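You operate a simulated robot arm through the tools that you are given. There is no shell and no other tool. Be economical: measure what you need, move in short steps, check, and stop when the job is done.

You run a simulated robot arm. Do the job below in one go: nothing can be reset, and whatever is moved stays where it is left.

TASK
Press the green guide block's bush in to its stop with the mallet.
Fine: Take the block out of the kit tray on to the bench. Press the bush halfway, then to its stop. Put mallet and block back. Set down upright: mallet.

Only the result counts: the job must be done as asked and must still hold three seconds after the hand-in. Knocking over, shifting, dropping, spilling or breaking anything else fails it.

THE ROBOT
A 7-joint arm with a two-finger parallel gripper, fixed in place. Base frame: the origin is at the foot of the arm, x ahead of it, y to its left, z up; the work surface is at about z = 0.9. Readings come in m, rad, newtons and seconds.
With the tool pointing down near the work surface it reaches from about 0.48 to 0.92 m from the base axis. Its first joint turns from -2.007 to 2.007 rad. Payload 3.91 kg.
The TCP is the grasp point between the finger pads, 0.03 m short of the fingertips. In the tool frame z runs along the fingers and y along their closing line. Largest opening 0.11 m; finger width 0.02, thickness 0.01; the body of the gripper, 0.048 by 0.112 m, starts 0.055 m behind the TCP.
Orientation is told as [roll, pitch, yaw] about the base's x, y, z axes, in that order, counted from this pose: with the fingers straight down and closing along the base's y, the tool's x points along the base's -x, its y along +y and its z along -z.

THE INTERFACE
- The arm moves only by the tool nudge_tool. Its argument "increments" is a list of rows, each a list of 6 numbers: the shift along the tool's x, y, z in m, then the turn, a rotation vector about the tool's x, y, z in degrees. In form: [[x, y, z, rx, ry, rz], ...]. A call has 1 to 10 rows; each row is the pose to reach, as a shift and turn from the pose commanded when the call began, along the tool's axes at that moment. "grip" is the finger opening in m, from 0 to 0.11, set as the call begins (left out, the last holds). A row lasts 0.2 s, in which the tool goes at most 0.05 m and 0.15 rad; a call with a longer step from one row to the next is refused whole, and so is a gripper value outside its range. Where a pose cannot be reached the arm comes as near as it can. A force on the tool above 40 N (or 10 N above the force at the start of the call, whichever is more), or a blocked arm, ends the call early, and 0.2 s more pass. Each finger travels about 0.153 m/s and halts on what it meets, pressing with about 34 N; the grip force reading is that of the motor and also rises with nothing between the fingers. The clock runs only during rows and for 0.2 s after the last one: add rows that repeat a pose to give the fingers time. It gives the time, the measured TCP pose, the force on the tool (base axes), the opening and the grip force at its end, in the units of the frame above (readings bear some noise), with the torque about the TCP (base axes, N m) and any sound that the robot's microphone picked up.
- Cameras (640 x 400 px; columns grow to the right, rows downward): "scene" is fixed at [0.394, -0.5045, 1.6726]; the picture's right is [0.99, -0.15, 0.00], its down [-0.10, -0.64, -0.76] and it looks along [0.12, 0.75, -0.65] (base axes); focal length 341 px, centre (320, 200). "wrist" rides on the gripper at [0.072, 0.017, -0.103] in the tool frame; the picture's right is [-0.23, 0.97, 0.00], its down [-0.76, -0.18, -0.62] and it looks along [-0.61, -0.14, 0.78] (tool axes); focal length 222 px, centre (320, 200). There is no depth. A picture from a camera that has moved, and an enlarged one, comes with that camera's place and axes in the base frame and with its lens. The place of the scene camera against the robot may be out by one fixed shift of up to 0.012 m in any direction.
- capture(camera): a new picture of that camera. No time passes.
- raise_lower(by): slides the trunk up (or, below 0, down) by that many m; the arm rides with it, the base frame stays. It gives what a move gives, with no picture.
- zoom(camera, box): a new picture of the part [left, top, right, bottom] of that camera's present view, enlarged. No time passes.
- close_job(): hands the job in; it is judged then, once.

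Work in short steps. Places have to be worked out from the pictures, the camera data and where the tool is seen: move nearer, look again, correct. Check each grasp and each placing, and mend what went wrong. You have 120 turns and 84 pictures in all, those below and enlarged ones among them. Open the gripper and draw the arm clear of the work before you hand the job in, unless the task says otherwise; then end with one line.

The tools are called after "Emit:" as name(argument=value, ...) on one line, values as JSON. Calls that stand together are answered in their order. nudge_tool: Moves the arm, as the interface text tells. Its arguments: {"type":"object","properties":{"increments":{"type":"array","items":{"type":"array","items":{"type":"number"}}},"grip":{"type":"number"}},"required":["increments"]} The other tools are called the same way: raise_lower (by) slides the trunk up or down; capture (camera) takes a picture; zoom (camera, box) takes an enlarged picture of a part of a camera's view; close_job () hands the job in.

At the start:

```text
time: 0.0
ee_pos: [0.4442, 0.1865, 1.3242]
tool_rot: [0.0, 0.001, 0.001]
force: [0.1, 0.6, -0.5]
wrist_torque: [-0.02, -0.03, -0.05]
gripper_width: 0.1098
finger_force: 0.1
trunk travel left (down, up): [-0.8, 0.19]
```

scene: 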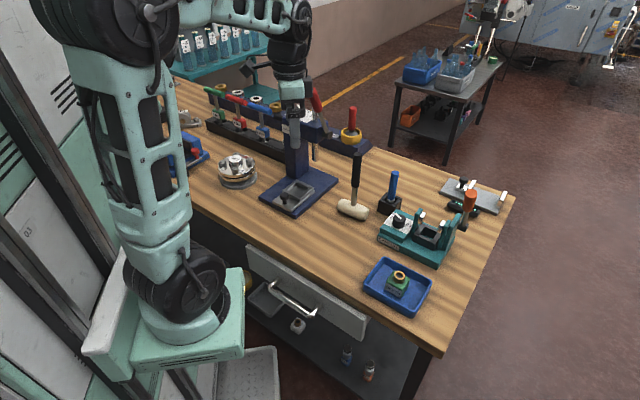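
wrist: 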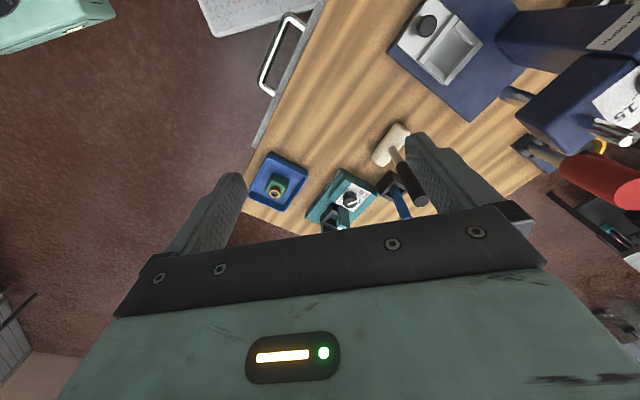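

I start by enlarging the working area to identify the block, bush, tray and mallet.

Emit:
zoom(camera="scene", box=[320, 160, 520, 330])

Emit:
zoom(camera="scene", box=[350, 245, 440, 325])

Emit:
zoom(camera="scene", box=[150, 80, 390, 230])

```text
2.35 times, centred on (420, 245) of scene
camera zoom: at [0.394, -0.5045, 1.6726], right [0.99, -0.15, 0.0], down [-0.1, -0.64, -0.76], along [0.12, 0.75, -0.65], focal length 803 px, centre (85, 94)
```

zoom: 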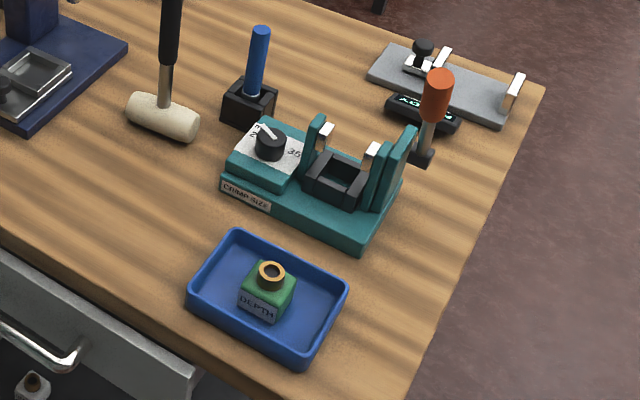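

```text
5.00 times, centred on (395, 285) of scene
camera zoom: at [0.394, -0.5045, 1.6726], right [0.99, -0.15, 0.0], down [-0.1, -0.64, -0.76], along [0.12, 0.75, -0.65], focal length 1706 px, centre (-55, -225)
```

zoom: 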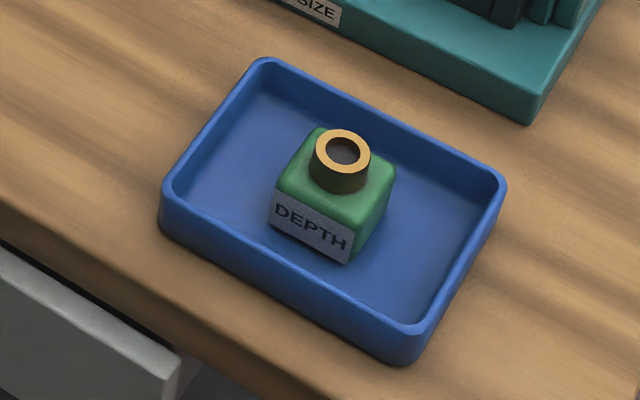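

```text
2.67 times, centred on (270, 155) of scene
camera zoom: at [0.394, -0.5045, 1.6726], right [0.99, -0.15, 0.0], down [-0.1, -0.64, -0.76], along [0.12, 0.75, -0.65], focal length 910 px, centre (453, 320)
```

zoom: 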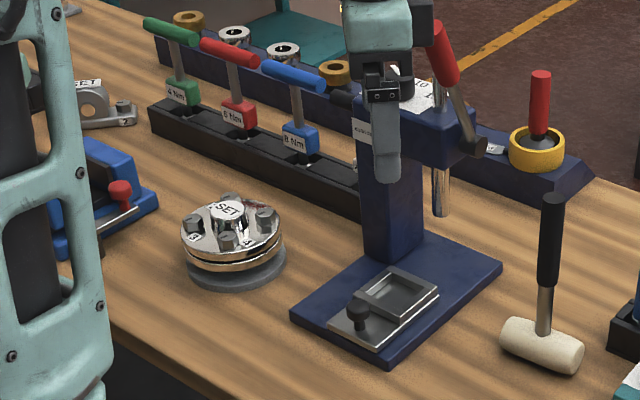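

The block sits in the blue tray near (0.684, 0.00), turned about −40°; the mallet stands on its head near (0.63, 0.30) with its handle up to about z=1.13. I move above the block, turning the tool −40° in yaw, to look closer.

Emit:
nudge_tool(increments=[[-0.028, -0.023, 0.018, 0, 0, 5], [-0.056, -0.046, 0.036, 0, 0, 10], [-0.084, -0.069, 0.054, 0, 0, 15], [-0.112, -0.092, 0.072, 0, 0, 20], [-0.14, -0.115, 0.09, 0, 0, 25], [-0.168, -0.138, 0.108, 0, 0, 30], [-0.196, -0.161, 0.126, 0, 0, 35], [-0.224, -0.184, 0.144, 0, 0, 40], [-0.235, -0.185, 0.17, 0, 0, 40]], grip=0.11)

Emit:
capture(camera="wrist")

Emit:
capture(camera="scene")

```text
time: 2.0
ee_pos: [0.6792, 0.001, 1.1525]
tool_rot: [0.0, 0.001, -0.7]
force: [-0.1, -0.4, -0.3]
wrist_torque: [-0.02, -0.02, 0.0]
gripper_width: 0.1099
finger_force: 0.1
trunk travel left (down, up): [-0.8, 0.19]
```

```text
78 pictures are left
camera wrist: at [0.6373, 0.0613, 1.2564], right [0.8, 0.6, 0.0], down [0.47, -0.63, 0.62], along [0.37, -0.5, -0.78], focal length 222 px, centre (320, 200)
```

wrist: 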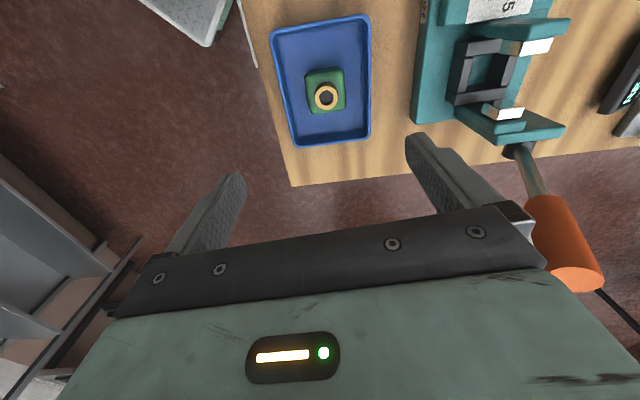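

```text
77 pictures are left
```

scene: 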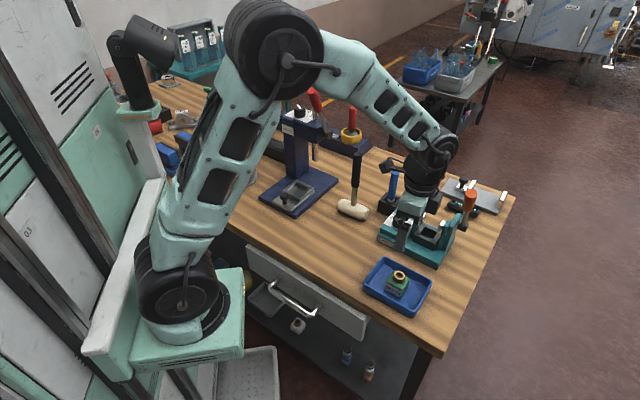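

The wrist view puts the bush at about (0.686, 0.007). I enlarge to get the block's exact yaw and size.

Emit:
zoom(camera="wrist", box=[260, 5, 400, 155])

```text
2.67 times, centred on (330, 80) of wrist
camera zoom: at [0.6373, 0.0613, 1.2564], right [0.8, 0.6, 0.0], down [0.47, -0.63, 0.62], along [0.37, -0.5, -0.78], focal length 592 px, centre (293, 520)
```

zoom: 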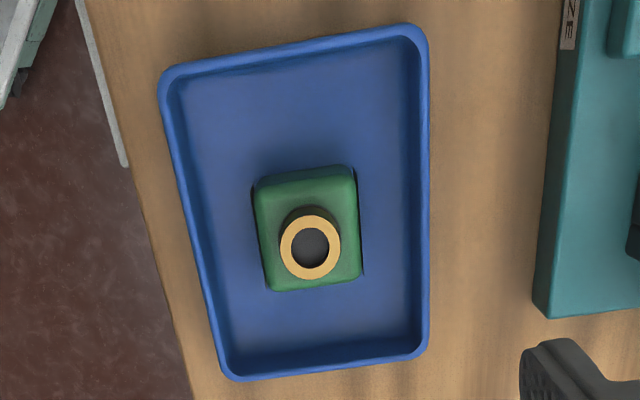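

Block corners come out centred near (0.686, 0.008), yaw −45°, about 47 mm wide, with the bush top around z≈0.96. I align the tool and go down to about 1.02.

Emit:
nudge_tool(increments=[[-0.0007, 0.0097, 0.03, 0, 0, 4.9], [-0.0007, 0.0097, 0.07, 0, 0, 4.9], [-0.0007, 0.0097, 0.11, 0, 0, 4.9], [-0.0007, 0.0097, 0.1325, 0, 0, 4.9], [-0.0007, 0.0097, 0.1325, 0, 0, 4.9]], grip=0.075)

Emit:
zoom(camera="scene", box=[340, 210, 460, 330])

Emit:
capture(camera="wrist")

```text
time: 3.2
ee_pos: [0.6859, 0.0061, 1.0215]
tool_rot: [-0.001, -0.001, -0.784]
force: [0.0, 0.3, 0.3]
wrist_torque: [0.01, 0.0, 0.0]
gripper_width: 0.0751
finger_force: 0.0
trunk travel left (down, up): [-0.8, 0.19]
```

```text
3.33 times, centred on (400, 270) of scene
camera zoom: at [0.394, -0.5045, 1.6726], right [0.99, -0.15, 0.0], down [-0.1, -0.64, -0.76], along [0.12, 0.75, -0.65], focal length 1137 px, centre (53, -33)
```

zoom: 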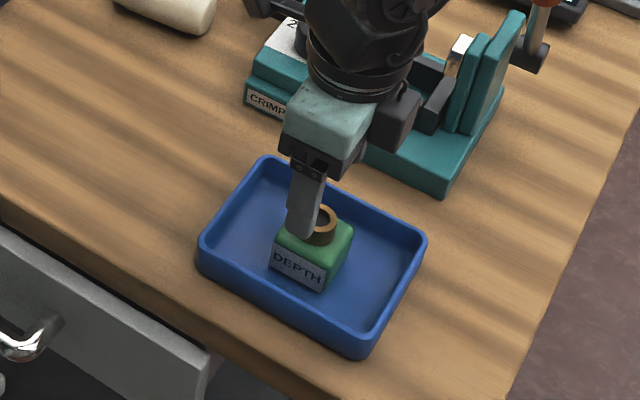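

```text
74 pictures are left
camera wrist: at [0.6476, 0.0704, 1.1257], right [0.85, 0.53, 0.0], down [0.41, -0.66, 0.62], along [0.33, -0.53, -0.78], focal length 222 px, centre (320, 200)
```

wrist: 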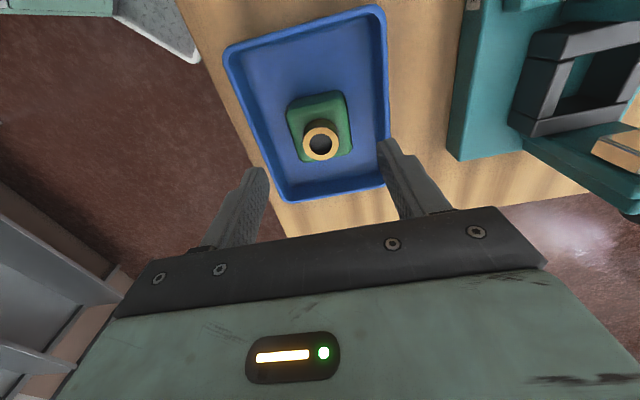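

The block centre refines to (0.689, 0.005), with its top at z≈0.935. I lower so the fingertips come to about 0.909, straddling the block.

Emit:
nudge_tool(increments=[[-0.0028, 0.0014, 0.03, 0, 0, 0], [-0.0028, 0.0014, 0.055, 0, 0, 0], [-0.0028, 0.0014, 0.072, 0, 0, 0], [-0.0028, 0.0014, 0.082, 0, 0, 0], [-0.0028, 0.0014, 0.082, 0, 0, 0]])

Emit:
zoom(camera="scene", box=[340, 230, 450, 330])

Emit:
capture(camera="wrist")

```text
time: 4.4
ee_pos: [0.6893, 0.0061, 0.9413]
tool_rot: [0.001, 0.0, -0.782]
force: [-0.7, 0.4, -0.2]
wrist_torque: [0.0, 0.04, -0.02]
gripper_width: 0.0749
finger_force: 0.1
trunk travel left (down, up): [-0.8, 0.19]
```

```text
4.00 times, centred on (395, 280) of scene
camera zoom: at [0.394, -0.5045, 1.6726], right [0.99, -0.15, 0.0], down [-0.1, -0.64, -0.76], along [0.12, 0.75, -0.65], focal length 1364 px, centre (20, -120)
```

zoom: 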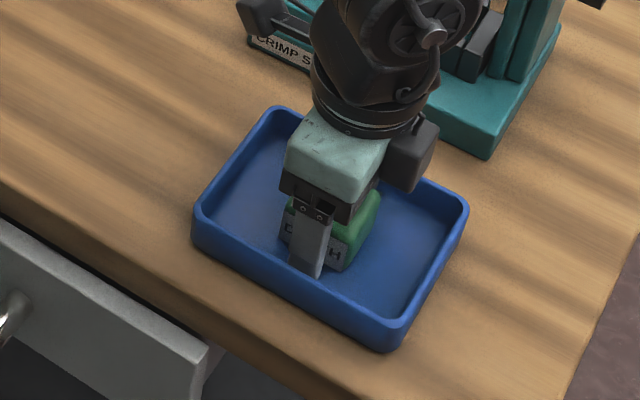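

```text
72 pictures are left
camera wrist: at [0.6513, 0.0693, 1.0443], right [0.85, 0.53, 0.0], down [0.41, -0.66, 0.62], along [0.33, -0.53, -0.78], focal length 222 px, centre (320, 200)
```

wrist: 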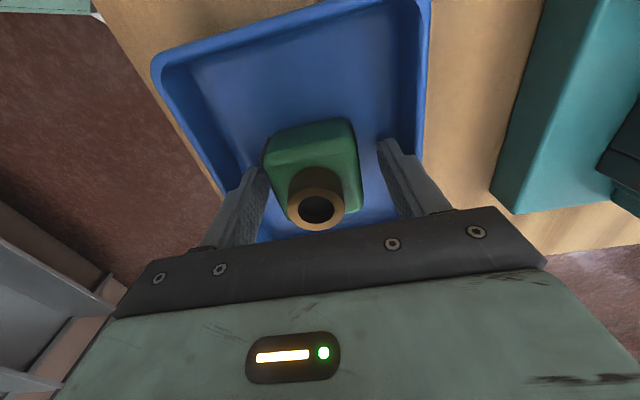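

The fingers straddle the block cleanly with no contact. I close on it.

Emit:
nudge_tool(increments=[[0, 0, 0, 0, 0, 0], [0, 0, 0, 0, 0, 0], [0, 0, 0, 0, 0, 0]], grip=0.02)

```text
time: 5.2
ee_pos: [0.6888, 0.0051, 0.941]
tool_rot: [0.0, 0.0, -0.784]
force: [0.1, 0.2, 0.6]
wrist_torque: [-0.01, -0.02, 0.0]
gripper_width: 0.0497
finger_force: 34.1
trunk travel left (down, up): [-0.8, 0.19]
```

The block is gripped at 49.7 mm. I lift it straight up and check the hold.

Emit:
nudge_tool(increments=[[0, 0, -0.02, 0, 0, 0], [0, 0, -0.05, 0, 0, 0], [0, 0, -0.09, 0, 0, 0], [0, 0, -0.1, 0, 0, 0]])

Emit:
capture(camera="scene")

```text
time: 6.2
ee_pos: [0.6894, 0.0076, 1.0424]
tool_rot: [0.0, 0.0, -0.783]
force: [0.2, -1.3, -0.3]
wrist_torque: [-0.01, 0.05, 0.0]
gripper_width: 0.0202
finger_force: 0.1
trunk travel left (down, up): [-0.8, 0.19]
```

```text
71 pictures are left
```

scene: 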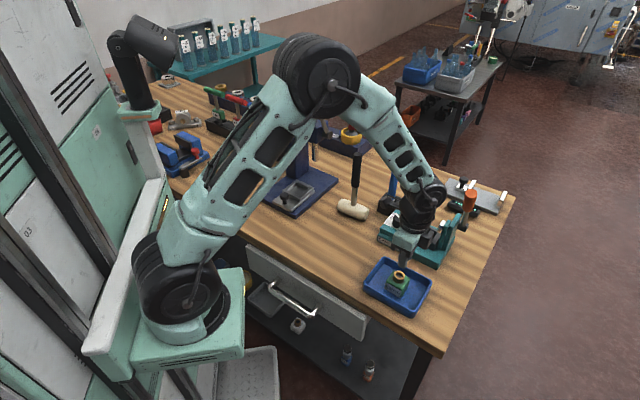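

The block slipped out and stayed in the tray. I look at it closely to see why.

Emit:
zoom(camera="scene", box=[360, 250, 440, 320])

Emit:
zoom(camera="wrist", box=[200, 0, 440, 240])

```text
5.71 times, centred on (400, 285) of scene
camera zoom: at [0.394, -0.5045, 1.6726], right [0.99, -0.15, 0.0], down [-0.1, -0.64, -0.76], along [0.12, 0.75, -0.65], focal length 1949 px, centre (-137, -286)
```

zoom: 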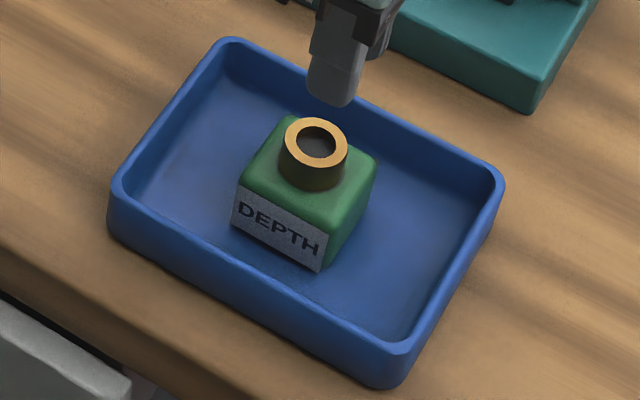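

```text
1.67 times, centred on (320, 120) of wrist
camera zoom: at [0.6525, 0.0707, 1.1458], right [0.85, 0.53, 0.0], down [0.41, -0.66, 0.62], along [0.33, -0.53, -0.78], focal length 370 px, centre (320, 333)
```

zoom: 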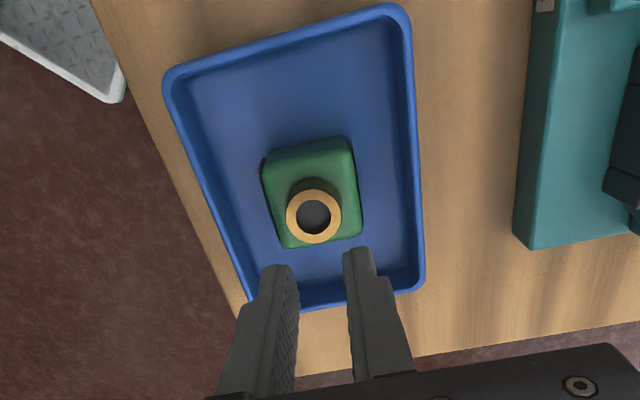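

The block is unmoved at about (0.690, 0.004) with vertical sides, so the grip was simply too high on a low block. I reopen and go back down a bit deeper, watching the force.

Emit:
nudge_tool(increments=[[0, 0, 0, 0, 0, 0], [0, 0, 0.02, 0, 0, 0], [0, 0, 0.06, 0, 0, 0], [0, 0, 0.09, 0, 0, 0], [0, 0, 0.1, 0, 0, 0], [0, 0, 0.103, 0, 0, 0], [0, 0, 0.1055, 0, 0, 0]], grip=0.075)

```text
time: 7.8
ee_pos: [0.689, 0.0075, 0.9356]
tool_rot: [0.001, -0.001, -0.783]
force: [-1.3, 0.7, 6.9]
wrist_torque: [-0.15, 0.18, -0.07]
gripper_width: 0.0754
finger_force: 0.1
trunk travel left (down, up): [-0.8, 0.19]
```

The fingertips just touch the tray floor (about 7 N) at TCP 0.9356. I back off 1.5 mm, close, and look before lifting slowly.

Emit:
nudge_tool(increments=[[0, 0, -0.0015, 0, 0, 0], [0, 0, -0.0015, 0, 0, 0]])

Emit:
nudge_tool(increments=[[0, 0, 0, 0, 0, 0], [0, 0, 0, 0, 0, 0], [0, 0, 0, 0, 0, 0]], grip=0.0)

Emit:
nudge_tool(increments=[[0, 0, -0.002, 0, 0, 0], [0, 0, -0.004, 0, 0, 0], [0, 0, -0.007, 0, 0, 0], [0, 0, -0.01, 0, 0, 0]])

Emit:
zoom(camera="scene", box=[360, 250, 440, 320])

```text
time: 8.4
ee_pos: [0.688, 0.007, 0.9363]
tool_rot: [0.001, 0.001, -0.784]
force: [-0.3, -0.5, 1.3]
wrist_torque: [-0.01, 0.01, -0.01]
gripper_width: 0.0753
finger_force: 0.0
trunk travel left (down, up): [-0.8, 0.19]
```

```text
time: 9.2
ee_pos: [0.6887, 0.0076, 0.9368]
tool_rot: [0.0, -0.001, -0.783]
force: [-0.2, 0.3, -0.2]
wrist_torque: [-0.07, -0.03, -0.03]
gripper_width: 0.0495
finger_force: 33.6
trunk travel left (down, up): [-0.8, 0.19]
```

```text
time: 10.2
ee_pos: [0.689, 0.0082, 0.9453]
tool_rot: [0.0, 0.0, -0.782]
force: [-0.1, -0.2, -1.7]
wrist_torque: [-0.05, -0.01, -0.05]
gripper_width: 0.0496
finger_force: 33.8
trunk travel left (down, up): [-0.8, 0.19]
```

```text
5.71 times, centred on (400, 285) of scene
camera zoom: at [0.394, -0.5045, 1.6726], right [0.99, -0.15, 0.0], down [-0.1, -0.64, -0.76], along [0.12, 0.75, -0.65], focal length 1949 px, centre (-137, -286)
```

zoom: 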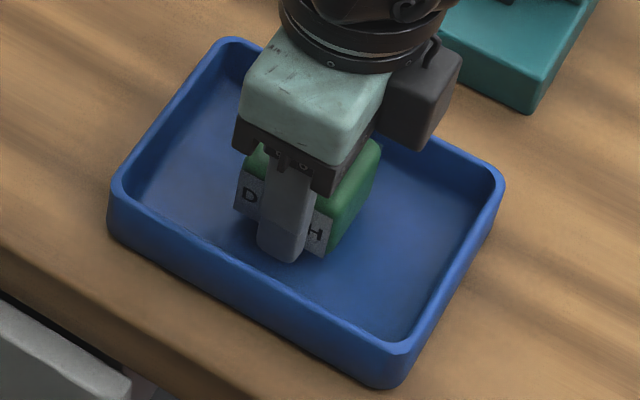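

The tool now carries about 1.7 N, so the block seems to be coming up. I continue slowly and check.

Emit:
nudge_tool(increments=[[0, 0, -0.004, 0, 0, 0], [0, 0, -0.01, 0, 0, 0], [0, 0, -0.017, 0, 0, 0], [0, 0, -0.024, 0, 0, 0], [0, 0, -0.031, 0, 0, 0], [0, 0, -0.038, 0, 0, 0], [0, 0, -0.045, 0, 0, 0]])

Emit:
zoom(camera="scene", box=[360, 230, 440, 320])

```text
time: 11.8
ee_pos: [0.6885, 0.0068, 0.9916]
tool_rot: [0.0, 0.001, -0.781]
force: [0.4, 0.3, -3.4]
wrist_torque: [-0.01, -0.01, 0.01]
gripper_width: 0.0498
finger_force: 34.1
trunk travel left (down, up): [-0.8, 0.19]
```

```text
4.44 times, centred on (400, 275) of scene
camera zoom: at [0.394, -0.5045, 1.6726], right [0.99, -0.15, 0.0], down [-0.1, -0.64, -0.76], along [0.12, 0.75, -0.65], focal length 1516 px, centre (-36, -133)
```

zoom: 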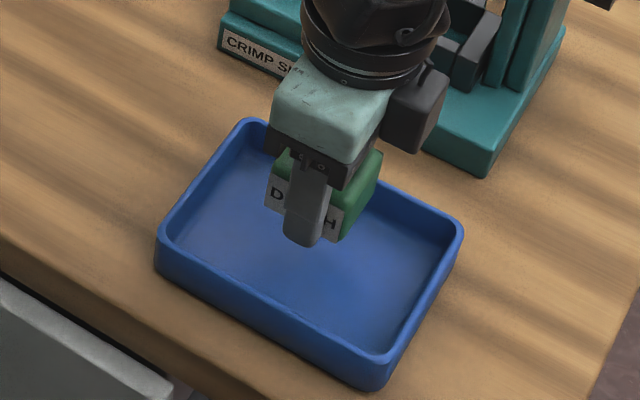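

The block is held, its bottom at about z=0.96, clear of the tray rim. I carry it gently to open bench near (0.575, 0.165).

Emit:
nudge_tool(increments=[[0.008, 0.0015, -0.006, 0, 0, 0], [0.028, 0.005, -0.012, 0, 0, 0], [0.05, 0.008, -0.012, 0, 0, 0], [0.072, 0.012, -0.012, 0, 0, 0], [0.094, 0.016, -0.012, 0, 0, 0], [0.116, 0.019, -0.012, 0, 0, 0], [0.138, 0.023, -0.012, 0, 0, 0], [0.16, 0.027, -0.012, 0, 0, 0], [0.18, 0.03, -0.012, 0, 0, 0], [0.1927, 0.0322, -0.012, 0, 0, 0]])

Emit:
capture(camera="scene")

Emit:
capture(camera="wrist")

```text
time: 14.0
ee_pos: [0.5734, 0.1642, 1.0024]
tool_rot: [0.0, 0.0, -0.784]
force: [0.3, -0.3, -2.3]
wrist_torque: [0.04, 0.02, -0.03]
gripper_width: 0.0495
finger_force: 33.2
trunk travel left (down, up): [-0.8, 0.19]
```

```text
66 pictures are left
```

scene: 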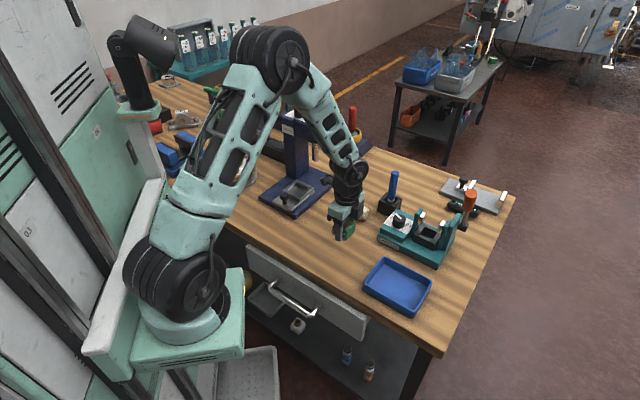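

```text
65 pictures are left
camera wrist: at [0.5352, 0.2275, 1.1058], right [0.85, 0.53, 0.0], down [0.41, -0.66, 0.62], along [0.33, -0.53, -0.78], focal length 222 px, centre (320, 200)
```

wrist: 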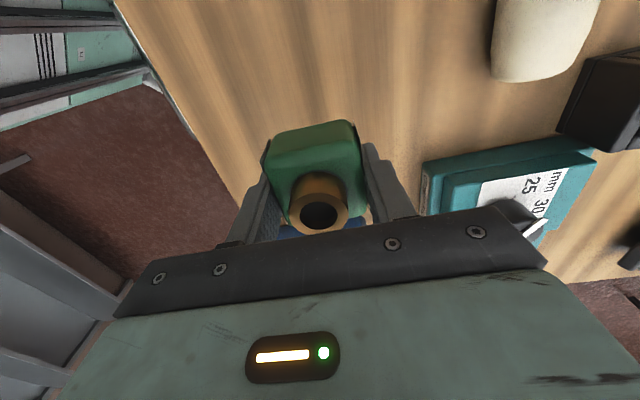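

The spot is open bench, well over 0.1 m from the edge. I lower the block gently to near the bench (contact expected around TCP z≈0.931).

Emit:
nudge_tool(increments=[[0, 0, 0.008, 0, 0, 0], [0, 0, 0.02, 0, 0, 0], [0, 0, 0.035, 0, 0, 0], [0, 0, 0.048, 0, 0, 0], [0, 0, 0.06, 0, 0, 0], [0, 0, 0.066, 0, 0, 0], [0, 0, 0.069, 0, 0, 0]])

Emit:
nudge_tool(increments=[[0, 0, 0.001, 0, 0, 0], [0, 0, 0.002, 0, 0, 0]])

```text
time: 15.6
ee_pos: [0.5747, 0.1662, 0.9339]
tool_rot: [0.0, 0.0, -0.782]
force: [0.3, 1.1, -2.4]
wrist_torque: [0.01, 0.01, -0.02]
gripper_width: 0.0495
finger_force: 33.8
trunk travel left (down, up): [-0.8, 0.19]
```

```text
time: 16.2
ee_pos: [0.5746, 0.1654, 0.9312]
tool_rot: [0.0, -0.001, -0.782]
force: [0.3, 0.7, -2.4]
wrist_torque: [-0.05, -0.03, -0.02]
gripper_width: 0.0495
finger_force: 33.9
trunk travel left (down, up): [-0.8, 0.19]
```

Still hanging free (−2.4 N); I lower by half-millimetre steps until it touches.

Emit:
nudge_tool(increments=[[0, 0, 0.0005, 0, 0, 0], [0, 0, 0.001, 0, 0, 0], [0, 0, 0.0015, 0, 0, 0]])

```text
time: 17.0
ee_pos: [0.5746, 0.1663, 0.9316]
tool_rot: [0.001, 0.0, -0.783]
force: [-1.8, -0.5, 2.9]
wrist_torque: [-0.14, -0.04, -0.02]
gripper_width: 0.0498
finger_force: 34.4
trunk travel left (down, up): [-0.8, 0.19]
```

The reading turned to +2.9 N, so the block rests on the bench. I open wide enough and rise straight up.

Emit:
nudge_tool(increments=[[0, 0, 0, 0, 0, 0], [0, 0, 0, 0, 0, 0], [0, 0, -0.01, 0, 0, 0], [0, 0, -0.04, 0, 0, 0], [0, 0, -0.08, 0, 0, 0], [0, 0, -0.12, 0, 0, 0], [0, 0, -0.16, 0, 0, 0], [0, 0, -0.2, 0, 0, 0], [0, 0, -0.24, 0, 0, 0]], grip=0.08)

Emit:
zoom(camera="scene", box=[270, 130, 430, 270])

Emit:
capture(camera="wrist")

```text
time: 19.0
ee_pos: [0.5734, 0.169, 1.17]
tool_rot: [0.0, -0.001, -0.782]
force: [-0.1, 0.6, -0.2]
wrist_torque: [-0.01, 0.0, -0.01]
gripper_width: 0.0798
finger_force: 0.0
trunk travel left (down, up): [-0.8, 0.19]
```

```text
2.86 times, centred on (350, 200) of scene
camera zoom: at [0.394, -0.5045, 1.6726], right [0.99, -0.15, 0.0], down [-0.1, -0.64, -0.76], along [0.12, 0.75, -0.65], focal length 975 px, centre (234, 200)
```

zoom: 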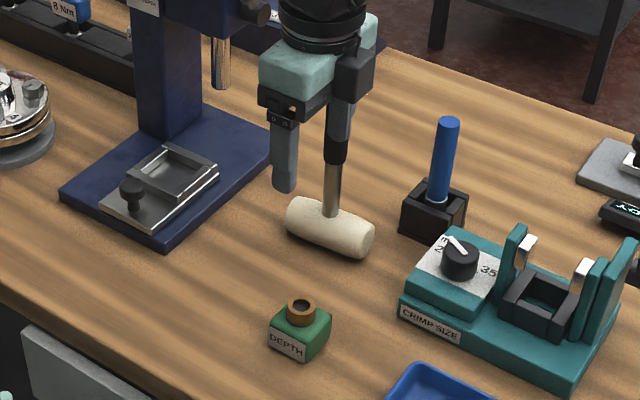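

```text
63 pictures are left
camera wrist: at [0.5357, 0.2319, 1.2729], right [0.85, 0.53, 0.0], down [0.41, -0.66, 0.62], along [0.33, -0.53, -0.78], focal length 222 px, centre (320, 200)
```

wrist: 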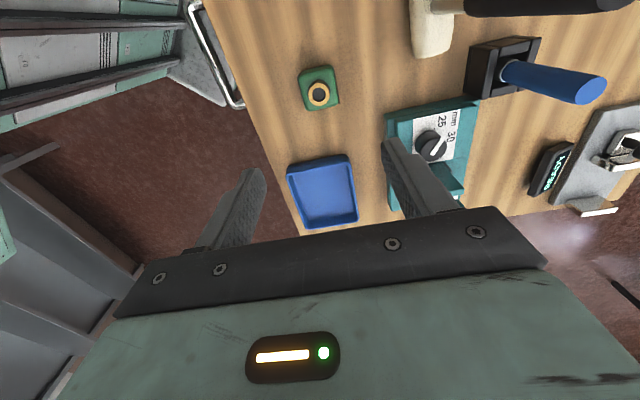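

The block stands on the bench, bush at (0.574, 0.166). I rise and move over the mallet handle at z≈1.27 to measure it from above.

Emit:
nudge_tool(increments=[[0, 0, -0.04, 0, 0, 0], [0, 0, -0.08, 0, 0, 0], [0, 0, -0.1, 0, 0, 0], [0.018, 0.04, -0.1, 0, 0, 0], [0.036, 0.08, -0.1, 0, 0, 0], [0.0545, 0.1195, -0.1, 0, 0, 0], [0.0545, 0.1195, -0.1, 0, 0, 0]])

Emit:
capture(camera="scene")

Emit:
capture(camera="wrist")

```text
time: 20.6
ee_pos: [0.6203, 0.2873, 1.2685]
tool_rot: [-0.001, -0.001, -0.786]
force: [-0.1, 0.3, -0.5]
wrist_torque: [-0.01, -0.01, -0.01]
gripper_width: 0.0796
finger_force: 0.0
trunk travel left (down, up): [-0.8, 0.19]
```

```text
62 pictures are left
```

scene: 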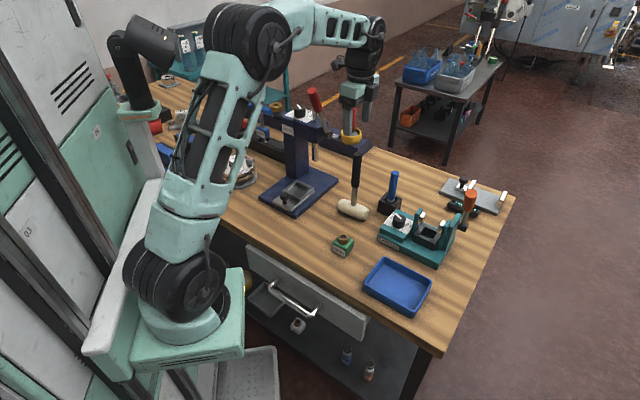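

```text
61 pictures are left
camera wrist: at [0.5818, 0.3516, 1.3727], right [0.85, 0.53, 0.0], down [0.41, -0.66, 0.62], along [0.33, -0.53, -0.78], focal length 222 px, centre (320, 200)
```

wrist: 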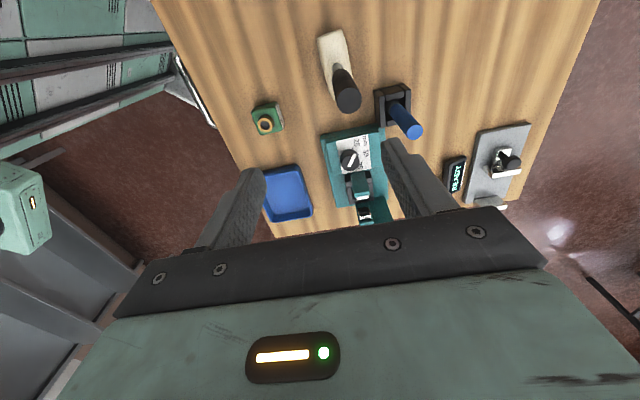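

Emit:
zoom(camera="wrist", box=[290, 20, 400, 120])

Emit:
zoom(camera="scene", box=[310, 130, 410, 230])

```text
4.00 times, centred on (345, 70) of wrist
camera zoom: at [0.5818, 0.3516, 1.3727], right [0.85, 0.53, 0.0], down [0.41, -0.66, 0.62], along [0.33, -0.53, -0.78], focal length 888 px, centre (220, 720)
```

zoom: 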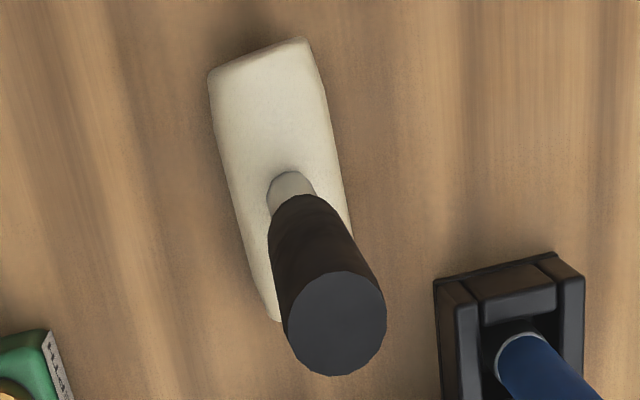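

```text
4.00 times, centred on (360, 180) of scene
camera zoom: at [0.394, -0.5045, 1.6726], right [0.99, -0.15, 0.0], down [-0.1, -0.64, -0.76], along [0.12, 0.75, -0.65], focal length 1364 px, centre (160, 280)
```

zoom: 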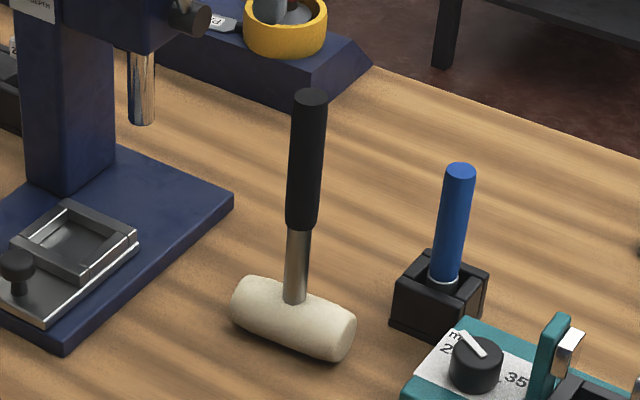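

The handle axis comes out at about (0.640, 0.315), top near z≈1.13, 25 mm thick, with nothing close at that height. I centre over it and lower until the fingers straddle the upper handle.

Emit:
nudge_tool(increments=[[0.0049, 0.0325, 0, 0, 0, 0], [0.0049, 0.0325, 0.03, 0, 0, 0], [0.0049, 0.0325, 0.07, 0, 0, 0], [0.0049, 0.0325, 0.07, 0, 0, 0]])

Emit:
capture(camera="wrist")

Emit:
zoom(camera="scene", box=[310, 90, 410, 230])

```text
time: 21.6
ee_pos: [0.6402, 0.3136, 1.1993]
tool_rot: [0.0, 0.001, -0.784]
force: [-0.4, -0.9, 0.2]
wrist_torque: [0.0, 0.0, 0.0]
gripper_width: 0.08
finger_force: 0.1
trunk travel left (down, up): [-0.8, 0.19]
```

```text
58 pictures are left
camera wrist: at [0.6026, 0.3778, 1.3046], right [0.85, 0.53, 0.0], down [0.41, -0.66, 0.62], along [0.33, -0.53, -0.78], focal length 222 px, centre (320, 200)
```

wrist: 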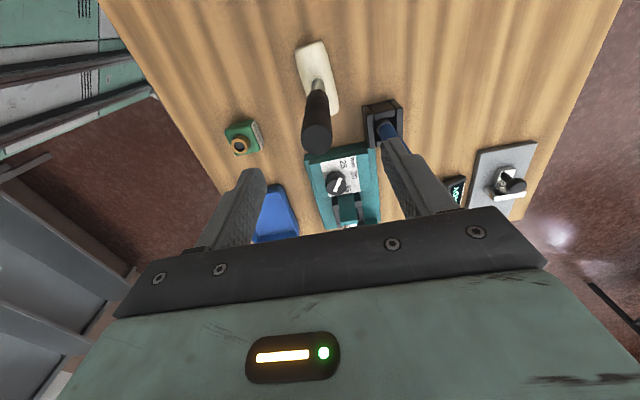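

```text
2.86 times, centred on (360, 160) of scene
camera zoom: at [0.394, -0.5045, 1.6726], right [0.99, -0.15, 0.0], down [-0.1, -0.64, -0.76], along [0.12, 0.75, -0.65], focal length 975 px, centre (206, 314)
```

zoom: 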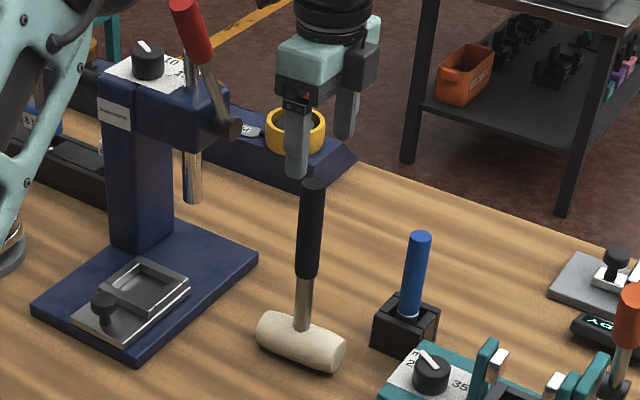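

The handle sits exactly under the tool at (0.640, 0.313). I lower so the handle goes between the fingers, then creep until the palm feels the handle's end.

Emit:
nudge_tool(increments=[[0, 0, 0.03, 0, 0, 0], [0, 0, 0.06, 0, 0, 0], [0, 0, 0.09, 0, 0, 0], [0, 0, 0.105, 0, 0, 0], [0, 0, 0.105, 0, 0, 0]])

Emit:
capture(camera="wrist")

Emit:
zoom(camera="scene", box=[310, 110, 410, 230])

```text
time: 22.8
ee_pos: [0.6394, 0.3154, 1.0977]
tool_rot: [0.0, -0.001, -0.781]
force: [0.8, 0.5, 0.9]
wrist_torque: [-0.02, 0.01, 0.02]
gripper_width: 0.0799
finger_force: 0.0
trunk travel left (down, up): [-0.8, 0.19]
```

```text
56 pictures are left
camera wrist: at [0.6015, 0.3796, 1.2001], right [0.85, 0.53, 0.0], down [0.41, -0.66, 0.62], along [0.33, -0.53, -0.78], focal length 222 px, centre (320, 200)
```

wrist: 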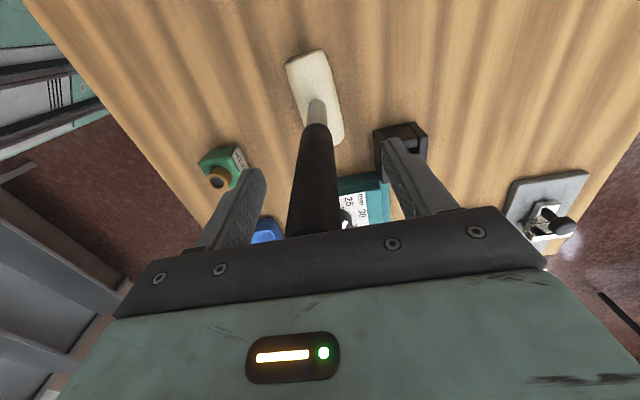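

```text
3.33 times, centred on (360, 170) of scene
camera zoom: at [0.394, -0.5045, 1.6726], right [0.99, -0.15, 0.0], down [-0.1, -0.64, -0.76], along [0.12, 0.75, -0.65], focal length 1137 px, centre (187, 300)
```

zoom: 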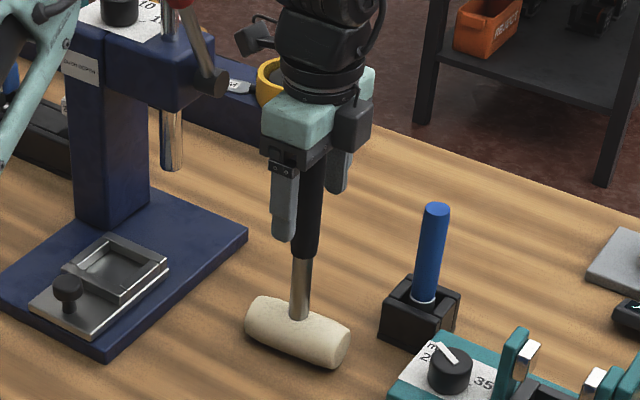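

Handle is centred between the fingers. I creep down in small steps to feel for the palm meeting the handle's end.

Emit:
nudge_tool(increments=[[0, 0, 0.002, 0, 0, 0], [0, 0, 0.004, 0, 0, 0], [0, 0, 0.006, 0, 0, 0], [0, 0, 0.008, 0, 0, 0]])

Emit:
nudge_tool(increments=[[0, 0, 0.001, 0, 0, 0], [0, 0, 0.002, 0, 0, 0], [0, 0, 0.003, 0, 0, 0]])

Emit:
nudge_tool(increments=[[0, 0, 0.001, 0, 0, 0], [0, 0, 0.002, 0, 0, 0], [0, 0, 0.003, 0, 0, 0]])

```text
time: 23.8
ee_pos: [0.6407, 0.3162, 1.087]
tool_rot: [0.0, -0.002, -0.785]
force: [-0.9, -1.0, -0.3]
wrist_torque: [-0.03, 0.0, -0.01]
gripper_width: 0.0798
finger_force: 0.1
trunk travel left (down, up): [-0.8, 0.19]
```

```text
time: 24.6
ee_pos: [0.6408, 0.3145, 1.0868]
tool_rot: [0.0, 0.001, -0.784]
force: [-0.1, -0.5, 0.9]
wrist_torque: [0.02, 0.01, 0.0]
gripper_width: 0.0801
finger_force: 0.0
trunk travel left (down, up): [-0.8, 0.19]
```

```text
time: 25.4
ee_pos: [0.6402, 0.3157, 1.0827]
tool_rot: [0.003, 0.001, -0.782]
force: [-0.1, 0.7, 7.1]
wrist_torque: [-0.04, 0.04, 0.0]
gripper_width: 0.08
finger_force: 0.1
trunk travel left (down, up): [-0.8, 0.19]
```

The palm touches the handle's end at TCP 1.083. I back off 1 mm and close on the handle.

Emit:
nudge_tool(increments=[[0, 0, -0.001, 0, 0, 0], [0, 0, -0.001, 0, 0, 0]])

Emit:
nudge_tool(increments=[[0, 0, 0, 0, 0, 0], [0, 0, 0, 0, 0, 0], [0, 0, 0, 0, 0, 0]], grip=0.0)

Emit:
zoom(camera="scene", box=[310, 110, 410, 230])

```text
time: 26.0
ee_pos: [0.6404, 0.3142, 1.0829]
tool_rot: [0.001, 0.0, -0.783]
force: [-0.7, 0.8, 6.3]
wrist_torque: [-0.04, -0.01, -0.01]
gripper_width: 0.08
finger_force: 0.0
trunk travel left (down, up): [-0.8, 0.19]
```

```text
time: 26.8
ee_pos: [0.6407, 0.3148, 1.083]
tool_rot: [0.001, -0.001, -0.784]
force: [-2.1, -1.0, 8.1]
wrist_torque: [-0.01, 0.33, 0.01]
gripper_width: 0.0308
finger_force: 34.2
trunk travel left (down, up): [-0.8, 0.19]
```

```text
3.33 times, centred on (360, 170) of scene
camera zoom: at [0.394, -0.5045, 1.6726], right [0.99, -0.15, 0.0], down [-0.1, -0.64, -0.76], along [0.12, 0.75, -0.65], focal length 1137 px, centre (187, 300)
```

zoom: 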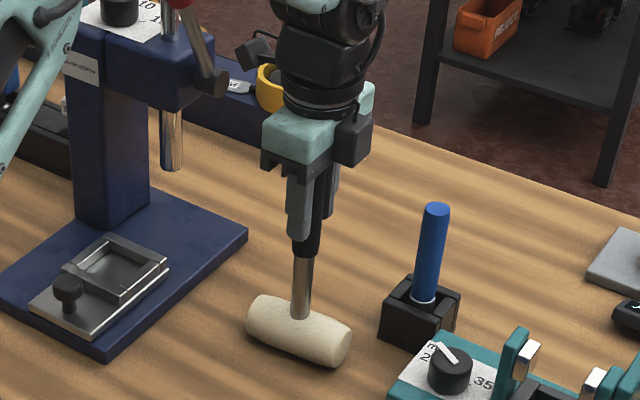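

The handle is held (31 mm). I lift slowly, then check the mallet hangs straight.

Emit:
nudge_tool(increments=[[0, 0, -0.002, 0, 0, 0], [0, 0, -0.006, 0, 0, 0], [0, 0, -0.012, 0, 0, 0], [0, 0, -0.02, 0, 0, 0], [0, 0, -0.028, 0, 0, 0], [0, 0, -0.036, 0, 0, 0], [0, 0, -0.044, 0, 0, 0], [0, 0, -0.052, 0, 0, 0], [0, 0, -0.06, 0, 0, 0], [0, 0, -0.068, 0, 0, 0]])

Emit:
zoom(camera="scene", box=[290, 110, 410, 260])

Emit:
capture(camera="wrist")

```text
time: 29.0
ee_pos: [0.6414, 0.3163, 1.1515]
tool_rot: [0.0, 0.0, -0.784]
force: [0.2, 0.0, -4.9]
wrist_torque: [0.01, 0.0, -0.01]
gripper_width: 0.0311
finger_force: 33.7
trunk travel left (down, up): [-0.8, 0.19]
```

```text
2.67 times, centred on (350, 185) of scene
camera zoom: at [0.394, -0.5045, 1.6726], right [0.99, -0.15, 0.0], down [-0.1, -0.64, -0.76], along [0.12, 0.75, -0.65], focal length 910 px, centre (240, 240)
```

zoom: 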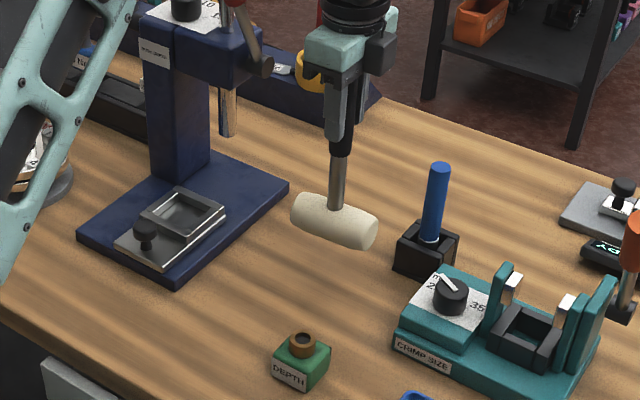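

```text
52 pictures are left
camera wrist: at [0.6036, 0.3795, 1.2549], right [0.85, 0.53, 0.0], down [0.41, -0.66, 0.62], along [0.33, -0.53, -0.78], focal length 222 px, centre (320, 200)
```

wrist: 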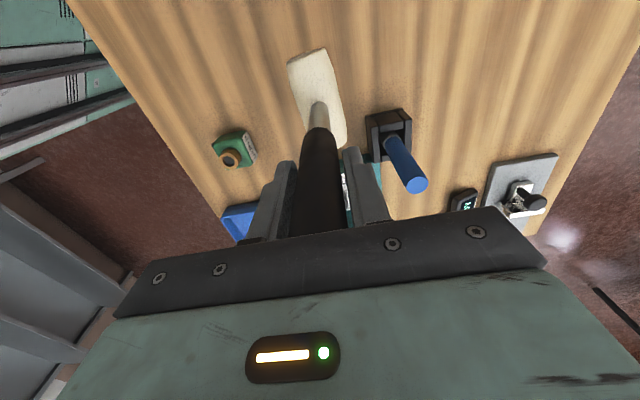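

The mallet hangs straight (about 5 N). I raise it a bit more and carry it slowly over the bush at (0.5745, 0.166).

Emit:
nudge_tool(increments=[[0, 0, -0.01, 0, 0, 0], [-0.003, -0.01, -0.022, 0, 0, 0], [-0.01, -0.027, -0.03, 0, 0, 0], [-0.018, -0.047, -0.03, 0, 0, 0], [-0.026, -0.068, -0.03, 0, 0, 0], [-0.034, -0.089, -0.03, 0, 0, 0], [-0.043, -0.11, -0.03, 0, 0, 0], [-0.051, -0.13, -0.03, 0, 0, 0], [-0.056, -0.144, -0.03, 0, 0, 0], [-0.0587, -0.152, -0.03, 0, 0, 0]])

Emit:
zoom(camera="scene", box=[290, 140, 400, 270])

Emit:
capture(camera="wrist")

```text
time: 31.2
ee_pos: [0.5742, 0.1653, 1.1819]
tool_rot: [0.0, 0.0, -0.782]
force: [-0.2, -0.7, -3.7]
wrist_torque: [-0.04, -0.01, 0.0]
gripper_width: 0.0307
finger_force: 33.8
trunk travel left (down, up): [-0.8, 0.19]
```

```text
3.08 times, centred on (345, 205) of scene
camera zoom: at [0.394, -0.5045, 1.6726], right [0.99, -0.15, 0.0], down [-0.1, -0.64, -0.76], along [0.12, 0.75, -0.65], focal length 1050 px, centre (243, 185)
```

zoom: 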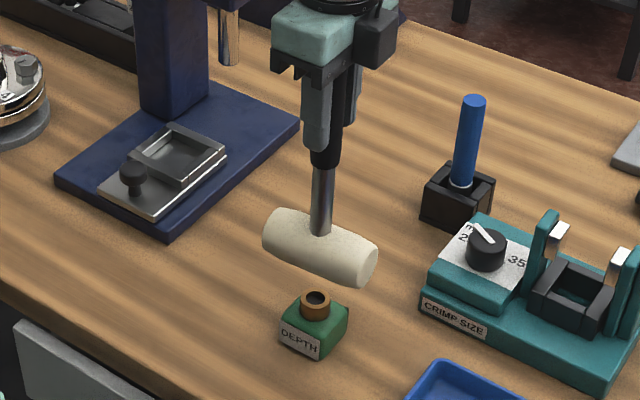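

```text
50 pictures are left
camera wrist: at [0.5367, 0.2301, 1.2846], right [0.85, 0.53, 0.0], down [0.41, -0.66, 0.62], along [0.33, -0.53, -0.78], focal length 222 px, centre (320, 200)
```

wrist: 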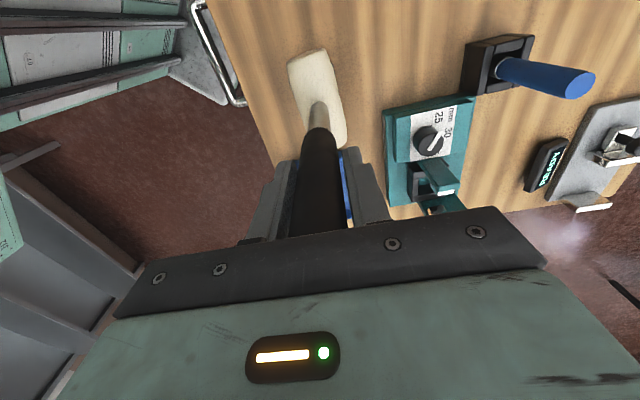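

The head sits over the bush, its underside at about z≈0.999. I lower 35 mm and check alignment.

Emit:
nudge_tool(increments=[[0, 0, 0.01, 0, 0, 0], [0, 0, 0.022, 0, 0, 0], [0, 0, 0.032, 0, 0, 0], [0, 0, 0.038, 0, 0, 0], [0, 0, 0.038, 0, 0, 0]])

Emit:
zoom(camera="scene", box=[310, 200, 380, 270])

```text
time: 32.4
ee_pos: [0.5749, 0.1653, 1.1424]
tool_rot: [-0.001, 0.0, -0.784]
force: [-0.3, -0.3, -4.0]
wrist_torque: [0.02, -0.05, 0.02]
gripper_width: 0.0311
finger_force: 33.9
trunk travel left (down, up): [-0.8, 0.19]
```

```text
5.71 times, centred on (345, 235) of scene
camera zoom: at [0.394, -0.5045, 1.6726], right [0.99, -0.15, 0.0], down [-0.1, -0.64, -0.76], along [0.12, 0.75, -0.65], focal length 1949 px, centre (177, 0)
```

zoom: 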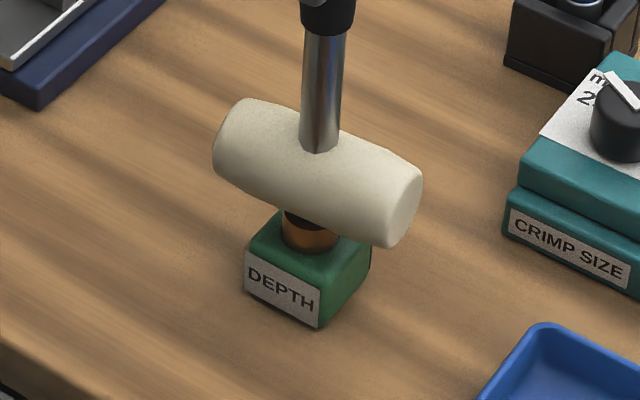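

Well centred. I creep down in 1 mm steps until contact.

Emit:
nudge_tool(increments=[[0, 0, 0.002, 0, 0, 0], [0, 0, 0.004, 0, 0, 0], [0, 0, 0.006, 0, 0, 0]])

Emit:
nudge_tool(increments=[[0, 0, 0.001, 0, 0, 0], [0, 0, 0.002, 0, 0, 0]])

```text
time: 33.2
ee_pos: [0.5744, 0.1665, 1.1385]
tool_rot: [0.004, 0.0, -0.784]
force: [-1.6, -3.5, 17.2]
wrist_torque: [-0.58, 0.31, 0.02]
gripper_width: 0.0308
finger_force: 34.4
trunk travel left (down, up): [-0.8, 0.19]
```

```text
time: 33.8
ee_pos: [0.5742, 0.1673, 1.1361]
tool_rot: [0.004, 0.001, -0.782]
force: [2.4, -1.3, 17.1]
wrist_torque: [-0.11, -0.32, -0.02]
gripper_width: 0.0308
finger_force: 34.5
trunk travel left (down, up): [-0.8, 0.19]
```

Contact at about TCP 1.139 (head underside ≈0.956), and the force held at 17 N while moving 2 mm more — the bush may be sliding in. I look.

Emit:
zoom(camera="scene", box=[310, 200, 380, 270])

```text
5.71 times, centred on (345, 235) of scene
camera zoom: at [0.394, -0.5045, 1.6726], right [0.99, -0.15, 0.0], down [-0.1, -0.64, -0.76], along [0.12, 0.75, -0.65], focal length 1949 px, centre (177, 0)
```

zoom: 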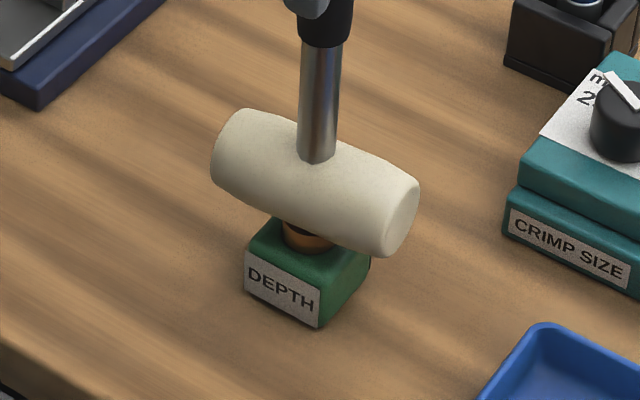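

The head has followed down about 3 mm with the bush. I press on in 1 mm steps and watch force and sound.

Emit:
nudge_tool(increments=[[0, 0, 0.001, 0, 0, 0], [0, 0, 0.002, 0, 0, 0]])

Emit:
nudge_tool(increments=[[0, 0, 0.001, 0, 0, 0], [0, 0, 0.002, 0, 0, 0]])

Emit:
zoom(camera="scene", box=[310, 200, 380, 270])

```text
time: 34.4
ee_pos: [0.5727, 0.1664, 1.1352]
tool_rot: [0.002, 0.001, -0.782]
force: [3.0, -0.1, 16.9]
wrist_torque: [0.13, -0.53, -0.01]
gripper_width: 0.0306
finger_force: 34.0
trunk travel left (down, up): [-0.8, 0.19]
```

```text
time: 35.0
ee_pos: [0.574, 0.1662, 1.132]
tool_rot: [-0.001, 0.0, -0.783]
force: [1.4, 0.9, 16.5]
wrist_torque: [0.23, -0.43, -0.01]
gripper_width: 0.0307
finger_force: 34.1
trunk travel left (down, up): [-0.8, 0.19]
```

```text
5.71 times, centred on (345, 235) of scene
camera zoom: at [0.394, -0.5045, 1.6726], right [0.99, -0.15, 0.0], down [-0.1, -0.64, -0.76], along [0.12, 0.75, -0.65], focal length 1949 px, centre (177, 0)
```

zoom: 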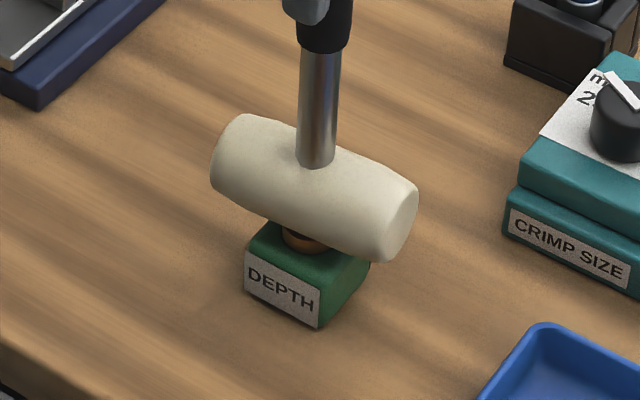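

About 7 mm pressed now, with the bush visibly sunk. I lift off to see how far it has gone compared with its full protrusion.

Emit:
nudge_tool(increments=[[0, 0, -0.005, 0, 0, 0], [0, 0, -0.02, 0, 0, 0], [0, 0, -0.04, 0, 0, 0], [0, 0, -0.055, 0, 0, 0], [0, 0, -0.055, 0, 0, 0]])

Emit:
zoom(camera="scene", box=[310, 200, 380, 270])

```text
time: 36.2
ee_pos: [0.5747, 0.166, 1.1839]
tool_rot: [-0.001, -0.001, -0.782]
force: [0.5, -0.6, -4.5]
wrist_torque: [-0.01, -0.01, -0.01]
gripper_width: 0.0308
finger_force: 34.0
trunk travel left (down, up): [-0.8, 0.19]
```

```text
5.71 times, centred on (345, 235) of scene
camera zoom: at [0.394, -0.5045, 1.6726], right [0.99, -0.15, 0.0], down [-0.1, -0.64, -0.76], along [0.12, 0.75, -0.65], focal length 1949 px, centre (177, 0)
```

zoom: 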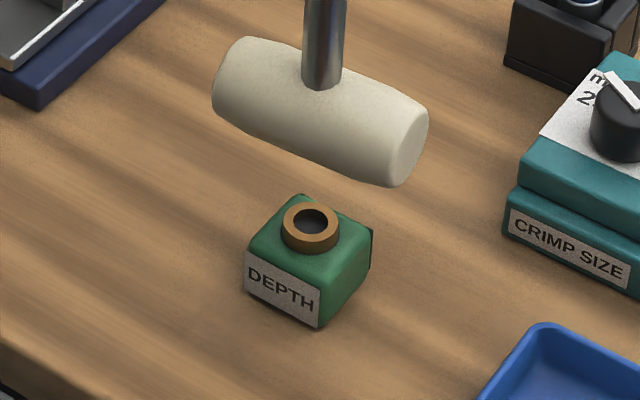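

The bush has gone from about 13 mm to about 5–6 mm proud: roughly halfway. Now the second stroke: I go back down and press on until the force rises at the stop.

Emit:
nudge_tool(increments=[[0, 0, 0.015, 0, 0, 0], [0, 0, 0.035, 0, 0, 0], [0, 0, 0.048, 0, 0, 0], [0, 0, 0.053, 0, 0, 0], [0, 0, 0.055, 0, 0, 0]])

Emit:
nudge_tool(increments=[[0, 0, 0.001, 0, 0, 0], [0, 0, 0.002, 0, 0, 0], [0, 0, 0.003, 0, 0, 0]])

Emit:
nudge_tool(increments=[[0, 0, 0.001, 0, 0, 0], [0, 0, 0.002, 0, 0, 0]])

```text
time: 37.4
ee_pos: [0.5748, 0.1654, 1.1318]
tool_rot: [-0.001, 0.002, -0.783]
force: [0.6, -1.7, 0.0]
wrist_torque: [-0.3, 0.01, -0.01]
gripper_width: 0.0309
finger_force: 33.8
trunk travel left (down, up): [-0.8, 0.19]
```

```text
time: 38.2
ee_pos: [0.5736, 0.166, 1.1287]
tool_rot: [0.003, 0.0, -0.782]
force: [-0.3, -3.4, 17.5]
wrist_torque: [-0.62, 0.0, -0.01]
gripper_width: 0.0307
finger_force: 33.6
trunk travel left (down, up): [-0.8, 0.19]
```

```text
time: 38.8
ee_pos: [0.5748, 0.1663, 1.1272]
tool_rot: [0.001, -0.001, -0.781]
force: [0.3, 0.8, 17.3]
wrist_torque: [0.1, -0.21, -0.02]
gripper_width: 0.0306
finger_force: 34.4
trunk travel left (down, up): [-0.8, 0.19]
```

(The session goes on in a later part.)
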